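You operate a simulated robot arm through the tools that you are given. There is no shell and no other tool. Be economical: measure what you need, move in short steps, check, and stop when the job is done.

You are at the controls of a simulated robot arm. One attempt, no reset.

Task
Put one of the rings from the top of the wood-topped bench on top of the cream box there.
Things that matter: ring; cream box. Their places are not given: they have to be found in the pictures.

The check looks at the end state, three seconds after you hand in, the way a careful person would. Anything else that was tipped, shoved, dropped, spilled or broken makes it a failure.

Robot
A 7-joint arm with a two-finger parallel gripper, fixed in place. Base frame: the origin is at the foot of the arm, x ahead of it, y to its left, z up; the work surface is at about z = 0. Units: mm, degrees, N and s.
With the tool pointing down near the work surface it reaches from about 240 to 620 mm from the base axis. Its first joint turns from -66.0 to 66.0 degrees. Payload 2.6 kg.
The tool frame sits at the grasp point between the pads (the TCP): z along the fingers, y along the line on which they close. The tips reach 30 mm beyond it. The gripper opens to 94 mm. The fingers are 28 mm wide and 10 mm thick; the gripper's body (50 by 96 mm) begins 55 mm behind the TCP.
Orientation is told as [roll, pitch, yaw] about the base's x, y, z axes, in that order, counted from this pose: with the fingers straight down and closing along the base's y, the tool's x points along the base's -x, its y along +y and its z along -z.

Tools
- The arm moves only by the tool move_arm. Its argument "series" is a list of rows, each a list of 7 numbers: the shift along the tool's x, y, z in mm, then the turn, a rotation vector about the tool's x, y, z in degrees, then the closure in counts, from 0 (fully open) to 255 (shut). In form: [[dx, dy, dz, rx, ry, rz, claw], ...]. A call has 1 to 8 rows; each row shifts and turns the commanded pose from where the row before left it, along the tool's axes as they then stand. Rows are played at 5 a second. More than 50 mm and 8.6 degrees between two rows, or a gripper value outside its range, and nothing of the call is played. A pose out of reach is approached as far as the arm can. The call stops where the force on the tool passes 40 N (or 10 N more than at its start, if that is more) or the arm is blocked; 0.2 s more then pass. Each finger travels about 72 mm/s and halts on what it meets, pressing with about 20 N; the grip force reading is that of the motor and also rises with nothing between the fingers. The clock runs only during rows and for 0.2 s after the last one: add rows that do not move to give the fingers time. It gives the time, the measured TCP pose, the force on the tool (base axes), the opening and the grip force at its end, in the units of the frame above (readings bear some noise), and new pictures: "pictures" is both (left out), scene, wrist or none.
- Cameras (640 x 400 px; columns grow to the right, rows downward): "scene" is fixed at [39.9, 439, 558.6]; the picture's right is [-0.71, -0.70, 0.00], its down [-0.44, 0.44, -0.78] and it looks along [0.55, -0.56, -0.62] (base axes); focal length 336 px, centre (320, 200). "wrist" rides on the gripper at [-37, 0, -58] in the tool frame; the picture's right is [0.00, -1.00, 0.00], its down [0.97, 0.00, -0.24] and it looks along [0.24, 0.00, 0.97] (tool axes); focal length 218 px, centre (320, 200).
- pixel_to_xyz(camera, pixels): for up to 12 pixels [column, row] of the newest picture of that camera ("zoom" is the newest enlarged one), the place [x, y, z] in the base frame of the surface seen there, good to about 2 mm. The clock stands still meanwhile.
- enlarge(camera, box): a new picture of the part [left, top, right, bottom] of that camera's present view, enlarged. The clock stands still meanwhile.
- job_done(): hands the job in; it is judged then, once.

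Go step by step. Measure first, check grasps and placings, and put right what went wrong. The budget is 60 turns and 120 pictures, counting those below and the enlarged ones. Unless the task says otherwise, let go and move clear before handing in, and close with one line.

The tools are called after "Emit:" by a JSON object that holds its "op" and its "data". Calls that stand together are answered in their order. move_arm: Moves the arm, as the interface text tells. Its arguments: {"type":"object","properties":{"series":{"type":"array"},"pictures":{"type":"string","enum":["both","scene","wrist","none"]}},"required":["series"]} The other tools are called the same way: pixel_to_xyz (camera, pixels) gives the place of the surface under pixels of a picture; enlarge (camera, box) takes an enlarged picture of a part of a camera's view; job_done () hands the job in.

At the start:

```text
clock: 0.0
tcp_pos: [442.1, -84.4, 215.3]
ee_rot: [0.0, 0.1, -0.1]
contact_force: [0.3, -0.1, -0.7]
finger_gap: 94.0
grip_force: 0.1
```

scene: 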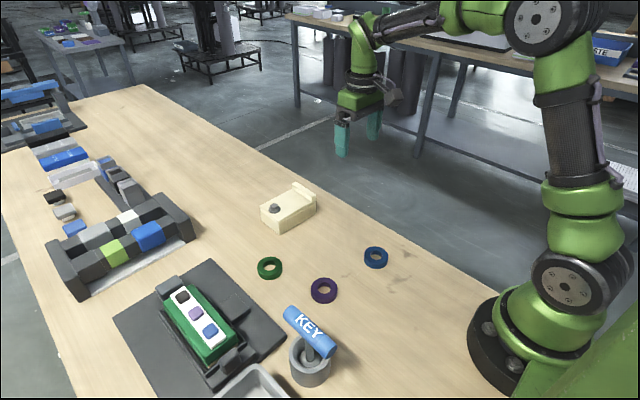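
wrist: 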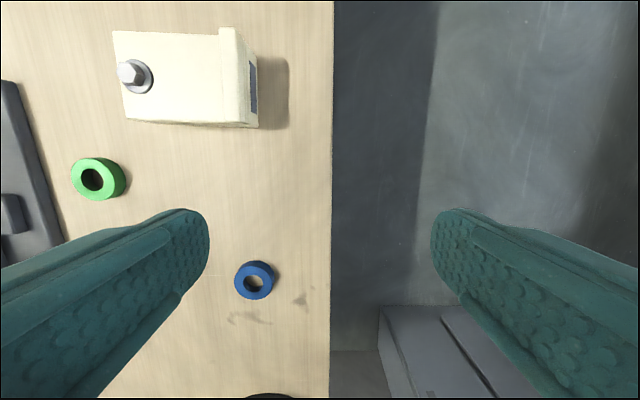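

The scene shows three rings: green (269,268), purple (323,290) and blue (376,257). The cream box is at about (288,208), with a bolt at one end and a raised lip at the other. I'll enlarge the view and measure them.

Emit:
{"op": "enlarge", "data": {"camera": "scene", "box": [240, 170, 420, 310]}}

Emit:
{"op": "pixel_to_xyz", "data": {"camera": "wrist", "pixels": [[180, 50], [215, 50], [190, 100], [230, 60], [145, 40], [255, 265], [240, 290], [270, 275], [258, 297], [300, 200], [116, 180], [133, 72]]}}

Emit:
{"op": "pixel_to_xyz", "data": {"camera": "scene", "pixels": [[376, 248], [366, 258], [386, 258], [376, 264], [323, 281], [313, 291], [334, 290], [269, 260], [290, 210], [300, 188], [262, 208], [278, 226]]}}

```text
2.86 times, centred on (330, 240) of scene
```

zoom: 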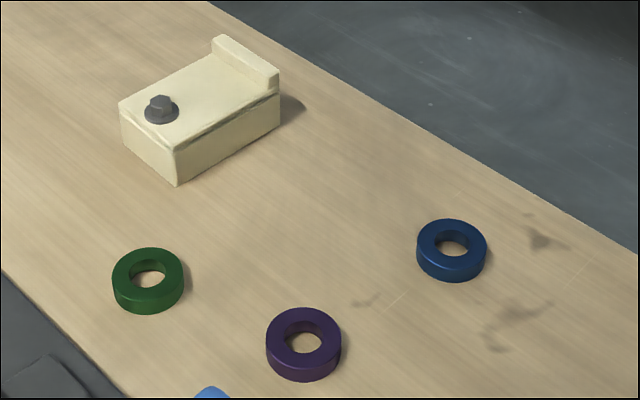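

```text
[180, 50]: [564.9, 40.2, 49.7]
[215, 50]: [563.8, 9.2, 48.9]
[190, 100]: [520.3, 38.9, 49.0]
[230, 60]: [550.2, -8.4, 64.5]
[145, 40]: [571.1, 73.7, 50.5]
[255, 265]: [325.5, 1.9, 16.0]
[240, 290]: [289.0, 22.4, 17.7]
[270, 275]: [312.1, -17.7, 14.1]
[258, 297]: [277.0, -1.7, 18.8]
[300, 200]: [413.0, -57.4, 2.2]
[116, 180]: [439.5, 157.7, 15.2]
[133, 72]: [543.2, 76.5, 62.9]
```

```text
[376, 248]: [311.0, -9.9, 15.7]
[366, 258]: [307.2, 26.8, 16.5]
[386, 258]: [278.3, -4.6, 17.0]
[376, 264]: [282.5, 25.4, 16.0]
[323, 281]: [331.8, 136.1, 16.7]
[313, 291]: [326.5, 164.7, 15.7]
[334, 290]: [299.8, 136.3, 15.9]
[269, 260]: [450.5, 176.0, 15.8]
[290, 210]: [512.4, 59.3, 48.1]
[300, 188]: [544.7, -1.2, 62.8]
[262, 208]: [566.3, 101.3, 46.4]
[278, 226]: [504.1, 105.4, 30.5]
```

The rings are about 48 mm across and 16 mm high. The box top is at z≈49, with the bolt near y=77 and the lip near y=-8. I'll take finer measurements of the blue ring and the free part of the box top.

Emit:
{"op": "pixel_to_xyz", "data": {"camera": "zoom", "pixels": [[418, 240], [485, 243], [451, 221], [450, 268], [121, 104], [176, 150], [274, 92], [213, 54], [146, 116], [177, 106], [214, 58], [262, 92]]}}

Emit:
{"op": "enlarge", "data": {"camera": "wrist", "box": [100, 10, 300, 135]}}

Emit:
{"op": "pixel_to_xyz", "data": {"camera": "wrist", "pixels": [[236, 280], [273, 280], [255, 263], [255, 296], [152, 76], [216, 40], [216, 115], [175, 36], [175, 118], [218, 76]]}}

```text
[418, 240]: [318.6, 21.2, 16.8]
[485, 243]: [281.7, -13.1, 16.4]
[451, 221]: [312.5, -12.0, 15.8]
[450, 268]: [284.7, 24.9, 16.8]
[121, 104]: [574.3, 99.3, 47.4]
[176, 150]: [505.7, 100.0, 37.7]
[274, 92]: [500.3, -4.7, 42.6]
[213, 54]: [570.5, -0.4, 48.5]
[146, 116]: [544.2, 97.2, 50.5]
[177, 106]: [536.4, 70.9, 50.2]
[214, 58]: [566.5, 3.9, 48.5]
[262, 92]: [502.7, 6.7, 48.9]
```

```text
3.20 times, centred on (200, 72) of wrist
```

zoom: 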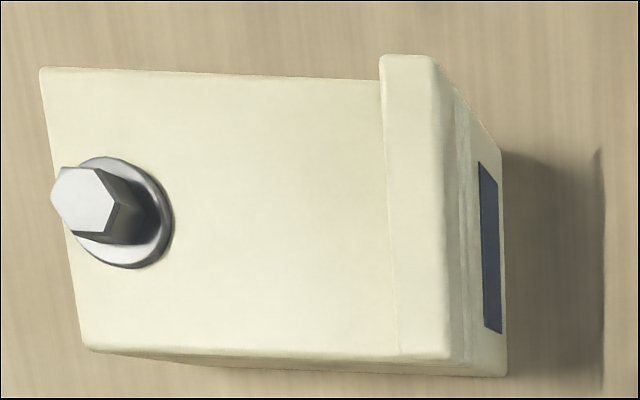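

```text
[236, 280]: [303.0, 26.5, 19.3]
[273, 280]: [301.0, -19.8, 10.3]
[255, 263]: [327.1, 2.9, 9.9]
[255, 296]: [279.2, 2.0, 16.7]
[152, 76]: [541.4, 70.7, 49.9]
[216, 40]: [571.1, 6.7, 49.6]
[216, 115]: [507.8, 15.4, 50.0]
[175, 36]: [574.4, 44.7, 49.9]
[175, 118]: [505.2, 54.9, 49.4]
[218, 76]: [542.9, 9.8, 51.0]
```

The blue ring is centred near (301, 4) with its top at z≈16. The clear patch of box top runs x 505–573 and y 10–68, so its centre is about (539, 39). I'll turn the gripper 90° to close along base x, which keeps the fingers away from the lip and bolt.

Emit:
{"op": "move_arm", "data": {"series": [[0, 0, 0, 0, 0, 8.5, 0], [0, 0, 0, 0, 0, 8.5, 0], [0, 0, 0, 0, 0, 8.5, 0], [0, 0, 0, 0, 0, 8.5, 0], [0, 0, 0, 0, 0, 8.5, 0], [0, 0, 0, 0, 0, 8.5, 0], [0, 0, 0, 0, 0, 8.5, 0], [0, 0, 0, 0, 0, 8.5, 0]], "pictures": "none"}}

Emit:
{"op": "move_arm", "data": {"series": [[0, 0, 0, 0, 0, 8, 0], [0, 0, 0, 0, 0, 7, 0], [0, 0, 0, 0, 0, 7, 0], [0, 0, 0, 0, 0, 0, 0]], "pictures": "none"}}

```text
clock: 1.8
tcp_pos: [441.9, -84.6, 215.0]
ee_rot: [-0.1, 0.0, -68.2]
contact_force: [0.2, -1.3, -0.8]
finger_gap: 93.8
grip_force: 0.2
```

```text
clock: 2.8
tcp_pos: [442.7, -84.9, 216.1]
ee_rot: [0.1, 0.0, -90.1]
contact_force: [0.2, 0.6, 0.6]
finger_gap: 93.8
grip_force: 0.1
```

The gripper is at yaw -90, so tool x is base +y and tool y is base +x. Next I'll move above the blue ring at z≈120.

Emit:
{"op": "move_arm", "data": {"series": [[22, -35, 0, 0, 0, 0, 0], [22, -35, 0, 0, 0, 0, 0], [22, -35, 0, 0, 0, 0, 0], [23, -36.5, 0, 0, 0, 0, 0], [0, 0, 45, 0, 0, 0, 0], [0, 0, 45, 0, 0, 0, 0], [0, 0, 0, 0, 0, 0, 0]]}}

```text
clock: 4.4
tcp_pos: [298.8, 3.4, 123.1]
ee_rot: [-0.1, 0.1, -90.0]
contact_force: [0.3, 0.8, 0.3]
finger_gap: 94.2
grip_force: 0.0
```

scene: 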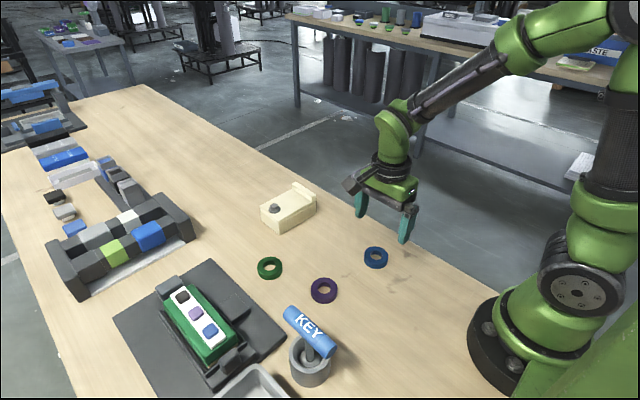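
wrist: 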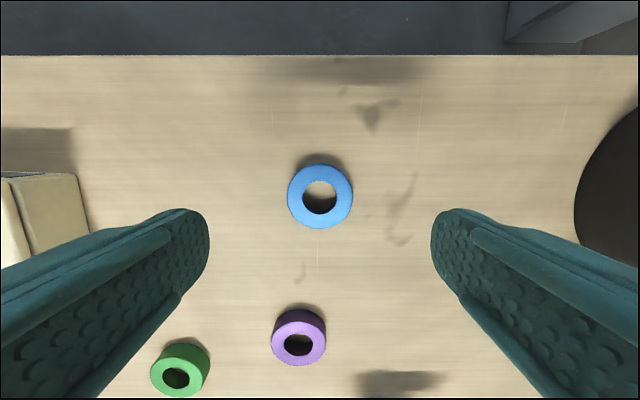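

Emit:
{"op": "pixel_to_xyz", "data": {"camera": "wrist", "pixels": [[290, 196], [350, 196], [320, 168], [320, 225], [303, 197], [336, 197], [310, 260]]}}

```text
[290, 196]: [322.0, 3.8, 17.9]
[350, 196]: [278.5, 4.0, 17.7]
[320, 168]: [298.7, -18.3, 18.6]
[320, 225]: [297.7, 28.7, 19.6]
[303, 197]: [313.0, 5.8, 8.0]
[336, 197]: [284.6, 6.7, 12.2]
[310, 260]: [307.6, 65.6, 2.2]
```

The ring centre measures (300, 4.5), which lines up with the TCP. I'll go down to z≈35 (tips at about 5) and close.

Emit:
{"op": "move_arm", "data": {"series": [[1, 1, 30, 0, 0, 0, 0], [0, 0, 30, 0, 0, 0, 0], [0, 0, 18, 0, 0, 0, 0], [0, 0, 10, 0, 0, 0, 0], [0, 0, 0, 0, 0, 0, 0]], "pictures": "both"}}

```text
clock: 5.6
tcp_pos: [301.6, 5.6, 36.8]
ee_rot: [0.0, 0.0, -90.1]
contact_force: [-0.5, 0.6, 0.0]
finger_gap: 93.7
grip_force: 0.0
```

scene: 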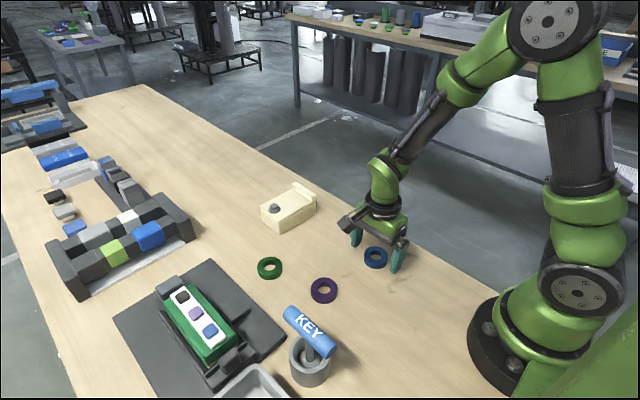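
wrist: 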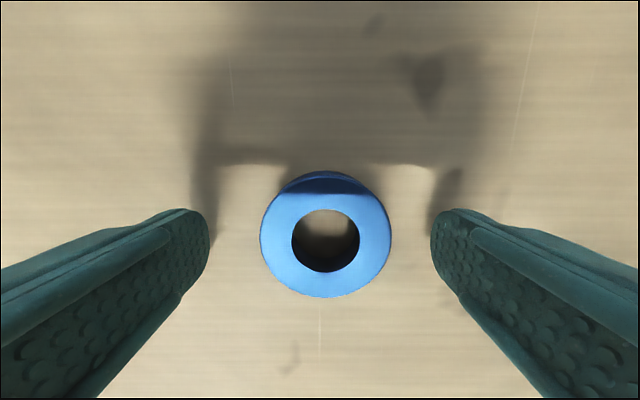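

The ring sits between the tips at about (325,243). I'll close on it.

Emit:
{"op": "move_arm", "data": {"series": [[0, -1, 2, 0, 0, 0, 80], [0, 0, 0, 0, 0, 0, 160], [0, 0, 0, 0, 0, 0, 200], [0, 0, 0, 0, 0, 0, 200], [0, 0, 0, 0, 0, 0, 200]], "pictures": "wrist"}}

```text
clock: 6.8
tcp_pos: [301.1, 5.4, 34.7]
ee_rot: [0.0, 0.0, -90.0]
contact_force: [0.1, -0.6, -0.3]
finger_gap: 49.8
grip_force: 20.2
```

wrist: 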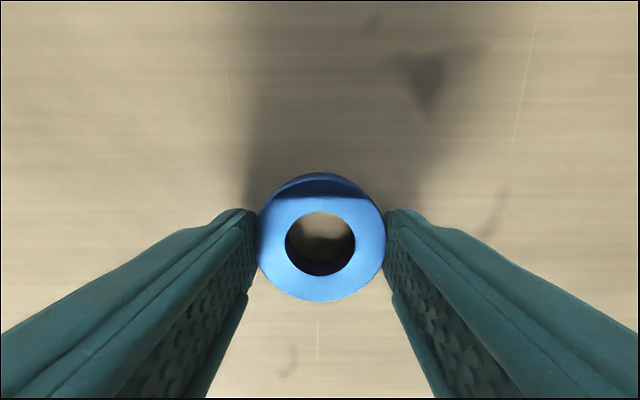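

The fingers hold the ring at a 49.8 mm gap. I'll lift it to about z=150.

Emit:
{"op": "move_arm", "data": {"series": [[0, 0, -25, 0, 0, 0, 200], [0, 0, -45, 0, 0, 0, 200], [0, 0, -45, 0, 0, 0, 200], [0, 0, 0, 0, 0, 0, 200]], "pictures": "wrist"}}

```text
clock: 7.8
tcp_pos: [299.4, 5.3, 152.5]
ee_rot: [0.0, 0.0, -90.2]
contact_force: [0.4, -0.2, -0.3]
finger_gap: 50.4
grip_force: 19.9
```

wrist: 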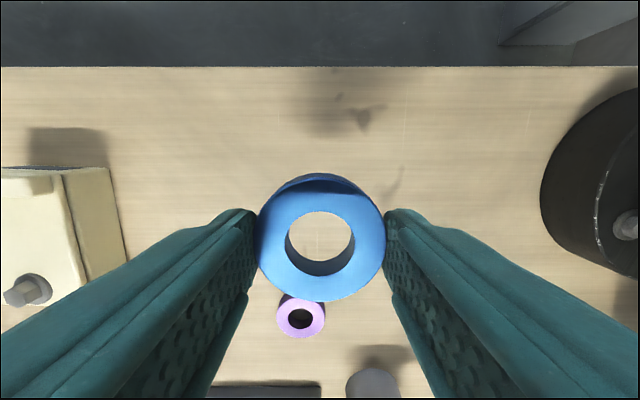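

The ring is held. I'll carry it +239 mm in x and +34 mm in y to sit above the box.

Emit:
{"op": "move_arm", "data": {"series": [[6, 40, 0, 0, 0, 0, 200], [6, 40, 0, 0, 0, 0, 200], [6, 40, 0, 0, 0, 0, 200], [6, 40, 0, 0, 0, 0, 200], [5, 40, 0, 0, 0, 0, 200], [5, 39, 0, 0, 0, 0, 200], [0, 0, 20, 0, 0, 0, 200], [0, 0, 0, 0, 0, 0, 200]]}}

```text
clock: 9.6
tcp_pos: [540.2, 39.8, 131.7]
ee_rot: [0.0, 0.1, -90.1]
contact_force: [0.7, -0.3, -0.8]
finger_gap: 50.1
grip_force: 19.7
```

scene: 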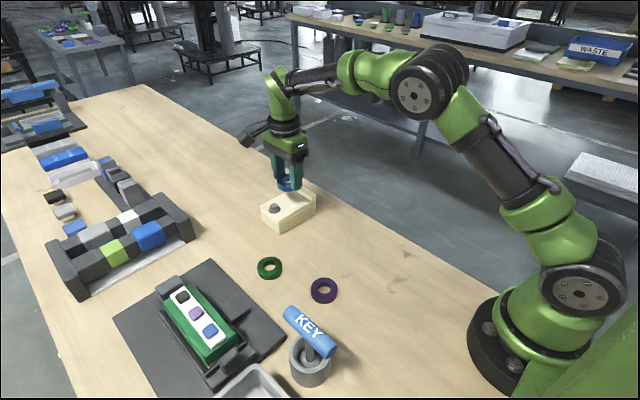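
wrist: 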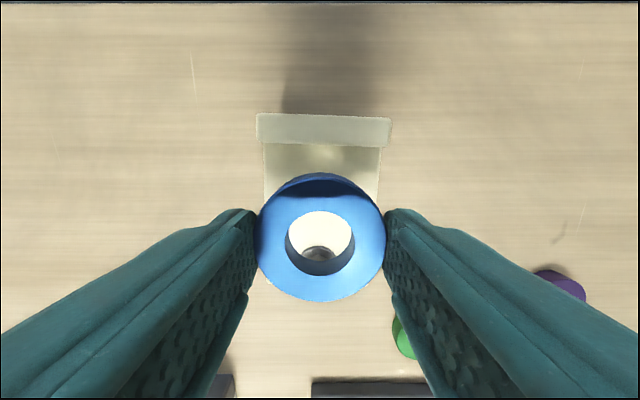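

The ring is over the box. I'll check the lip edge and washer positions from this view before going down.

Emit:
{"op": "pixel_to_xyz", "data": {"camera": "wrist", "pixels": [[322, 130], [322, 150], [300, 155], [320, 244], [320, 252], [320, 258], [268, 165], [378, 165], [270, 130], [380, 138]]}}

Emit:
{"op": "enlarge", "data": {"camera": "wrist", "box": [240, 100, 400, 310]}}

```text
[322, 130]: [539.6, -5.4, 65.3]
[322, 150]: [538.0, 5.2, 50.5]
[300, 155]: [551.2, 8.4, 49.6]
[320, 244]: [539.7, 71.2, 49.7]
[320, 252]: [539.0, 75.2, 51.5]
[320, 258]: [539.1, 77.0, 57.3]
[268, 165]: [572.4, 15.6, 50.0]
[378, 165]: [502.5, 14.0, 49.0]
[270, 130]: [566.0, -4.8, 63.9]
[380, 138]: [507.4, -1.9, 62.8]
```

```text
1.90 times, centred on (320, 205) of wrist
```

zoom: 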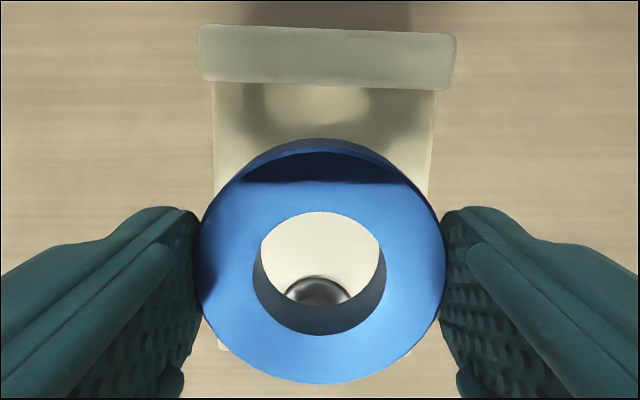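

The lip edge is at y≈5 and the washer edge at y≈70, so I'll centre the ring at y≈37.5. Contact should come at TCP z≈83, and I'll ease down to it.

Emit:
{"op": "move_arm", "data": {"series": [[-2, -1, 0, 0, 0, 0, 200], [0, 0, 20, 0, 0, 0, 200], [0, 0, 15, 0, 0, 0, 200], [0, 0, 8, 0, 0, 0, 200], [0, 0, 3, 0, 0, 0, 200], [0, 0, 0, 0, 0, 0, 200]]}}

```text
clock: 11.0
tcp_pos: [539.8, 37.6, 84.1]
ee_rot: [-0.1, -0.1, -90.0]
contact_force: [-0.8, -0.6, -1.2]
finger_gap: 50.3
grip_force: 19.7
```

scene: 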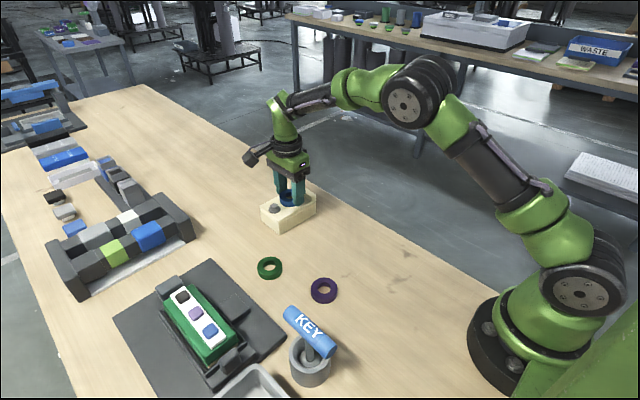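
wrist: 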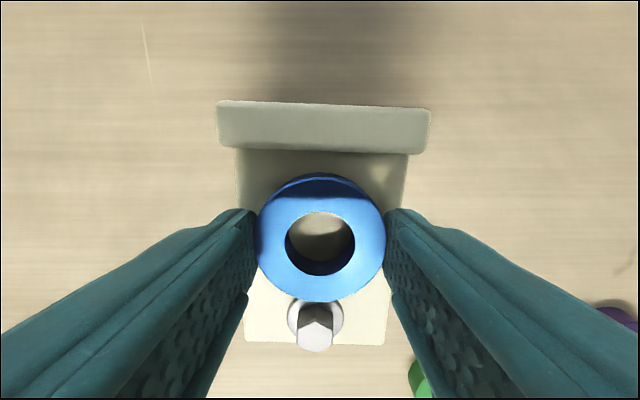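

There's no contact force yet. The ring is clear of both the bolt (315,320) and the lip, so I'll lower it in 1 mm steps.

Emit:
{"op": "move_arm", "data": {"series": [[0, 0, 1, 0, 0, 0, 200], [0, 0, 0, 0, 0, 0, 200]], "pictures": "none"}}

Emit:
{"op": "enlarge", "data": {"camera": "scene", "box": [240, 160, 340, 240]}}

```text
clock: 11.6
tcp_pos: [538.7, 36.7, 83.0]
ee_rot: [-0.1, 0.1, -90.0]
contact_force: [0.3, -0.3, -1.5]
finger_gap: 49.7
grip_force: 20.3
```

```text
5.00 times, centred on (290, 200) of scene
```

zoom: 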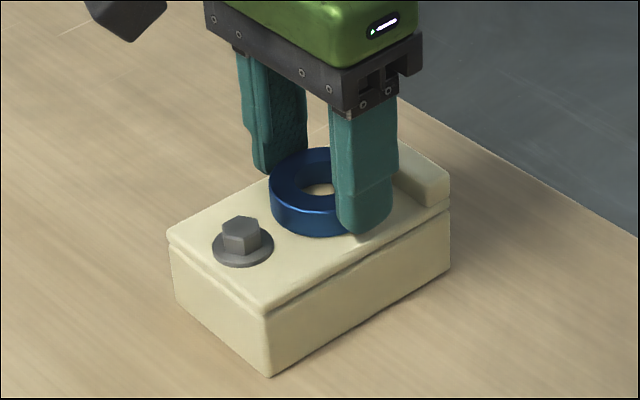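

Emit:
{"op": "move_arm", "data": {"series": [[0, 0, 0.7, 0, 0, 0, 200], [0, 0, 0, 0, 0, 0, 200]], "pictures": "none"}}

Emit:
{"op": "move_arm", "data": {"series": [[0, 0, 0.7, 0, 0, 0, 200], [0, 0, 0, 0, 0, 0, 200]], "pictures": "none"}}

```text
clock: 12.2
tcp_pos: [538.2, 37.0, 83.7]
ee_rot: [-0.1, 0.0, -90.0]
contact_force: [-0.7, -0.5, 0.6]
finger_gap: 50.3
grip_force: 20.0
```

```text
clock: 12.8
tcp_pos: [539.5, 36.5, 83.3]
ee_rot: [0.0, 0.1, -90.1]
contact_force: [-2.0, -1.1, 7.2]
finger_gap: 50.2
grip_force: 20.0
```

The vertical force rose to 7 N, so the ring is resting on the box. I'll open slowly.

Emit:
{"op": "move_arm", "data": {"series": [[0, 0, 0, 0, 0, 0, 110], [0, 0, 0, 0, 0, 0, 90], [0, 0, 0, 0, 0, 0, 70], [0, 0, 0, 0, 0, 0, 60], [0, 0, 0, 0, 0, 0, 60]], "pictures": "wrist"}}

```text
clock: 14.0
tcp_pos: [538.6, 37.2, 81.4]
ee_rot: [0.0, 0.1, -90.0]
contact_force: [-0.1, 0.5, 0.1]
finger_gap: 71.3
grip_force: 0.1
```

wrist: 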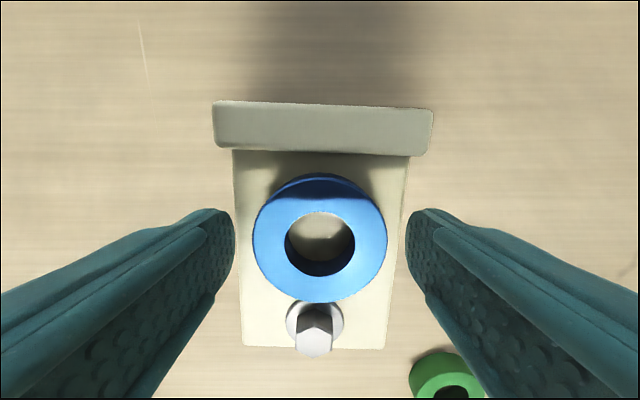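

The ring has been released and lies flat on the box. I'll rise straight up.

Emit:
{"op": "move_arm", "data": {"series": [[0, 0, -20, 0, 0, 0, 60], [0, 0, -40, 0, 0, 0, 60], [0, 0, -45, 0, 0, 0, 60], [0, 0, -30, 0, 0, 0, 60], [-40, 0, 0, 0, 0, 0, 60], [-40, 0, 0, 0, 0, 0, 60], [0, 0, 0, 0, 0, 0, 60]]}}

Emit:
{"op": "enlarge", "data": {"camera": "scene", "box": [240, 160, 340, 240]}}

```text
clock: 15.6
tcp_pos: [538.3, -44.6, 216.7]
ee_rot: [-0.1, 0.0, -90.1]
contact_force: [-0.1, 0.2, -0.1]
finger_gap: 72.0
grip_force: 0.0
```

scene: 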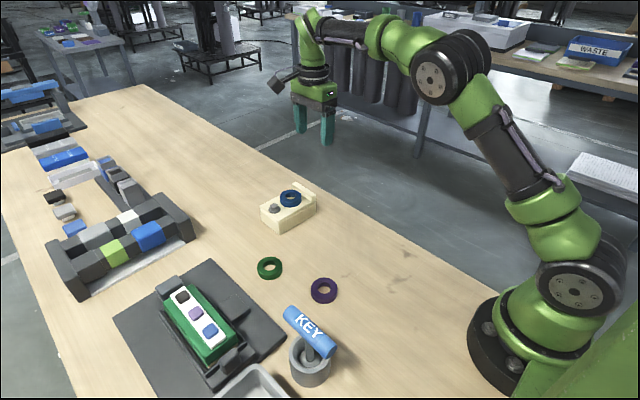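
wrist: 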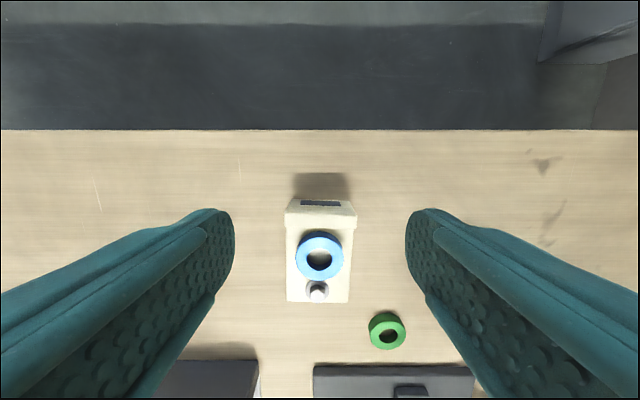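

```text
5.00 times, centred on (290, 200) of scene
```

zoom: 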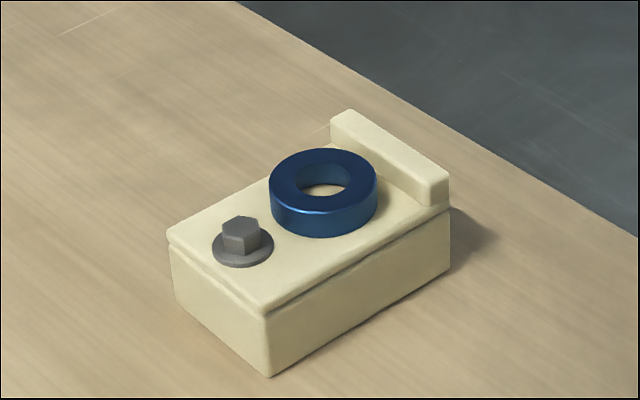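

The blue ring lies flat on the cream box at (290,198) between the bolt and the lip. The arm is clear and nothing else has moved, so I'm handing in.

Emit:
{"op": "job_done", "data": {}}

```text
The job is handed in.
```

The blue ring is resting flat on top of the cream box, the gripper has let go and moved clear, and the job is handed in.
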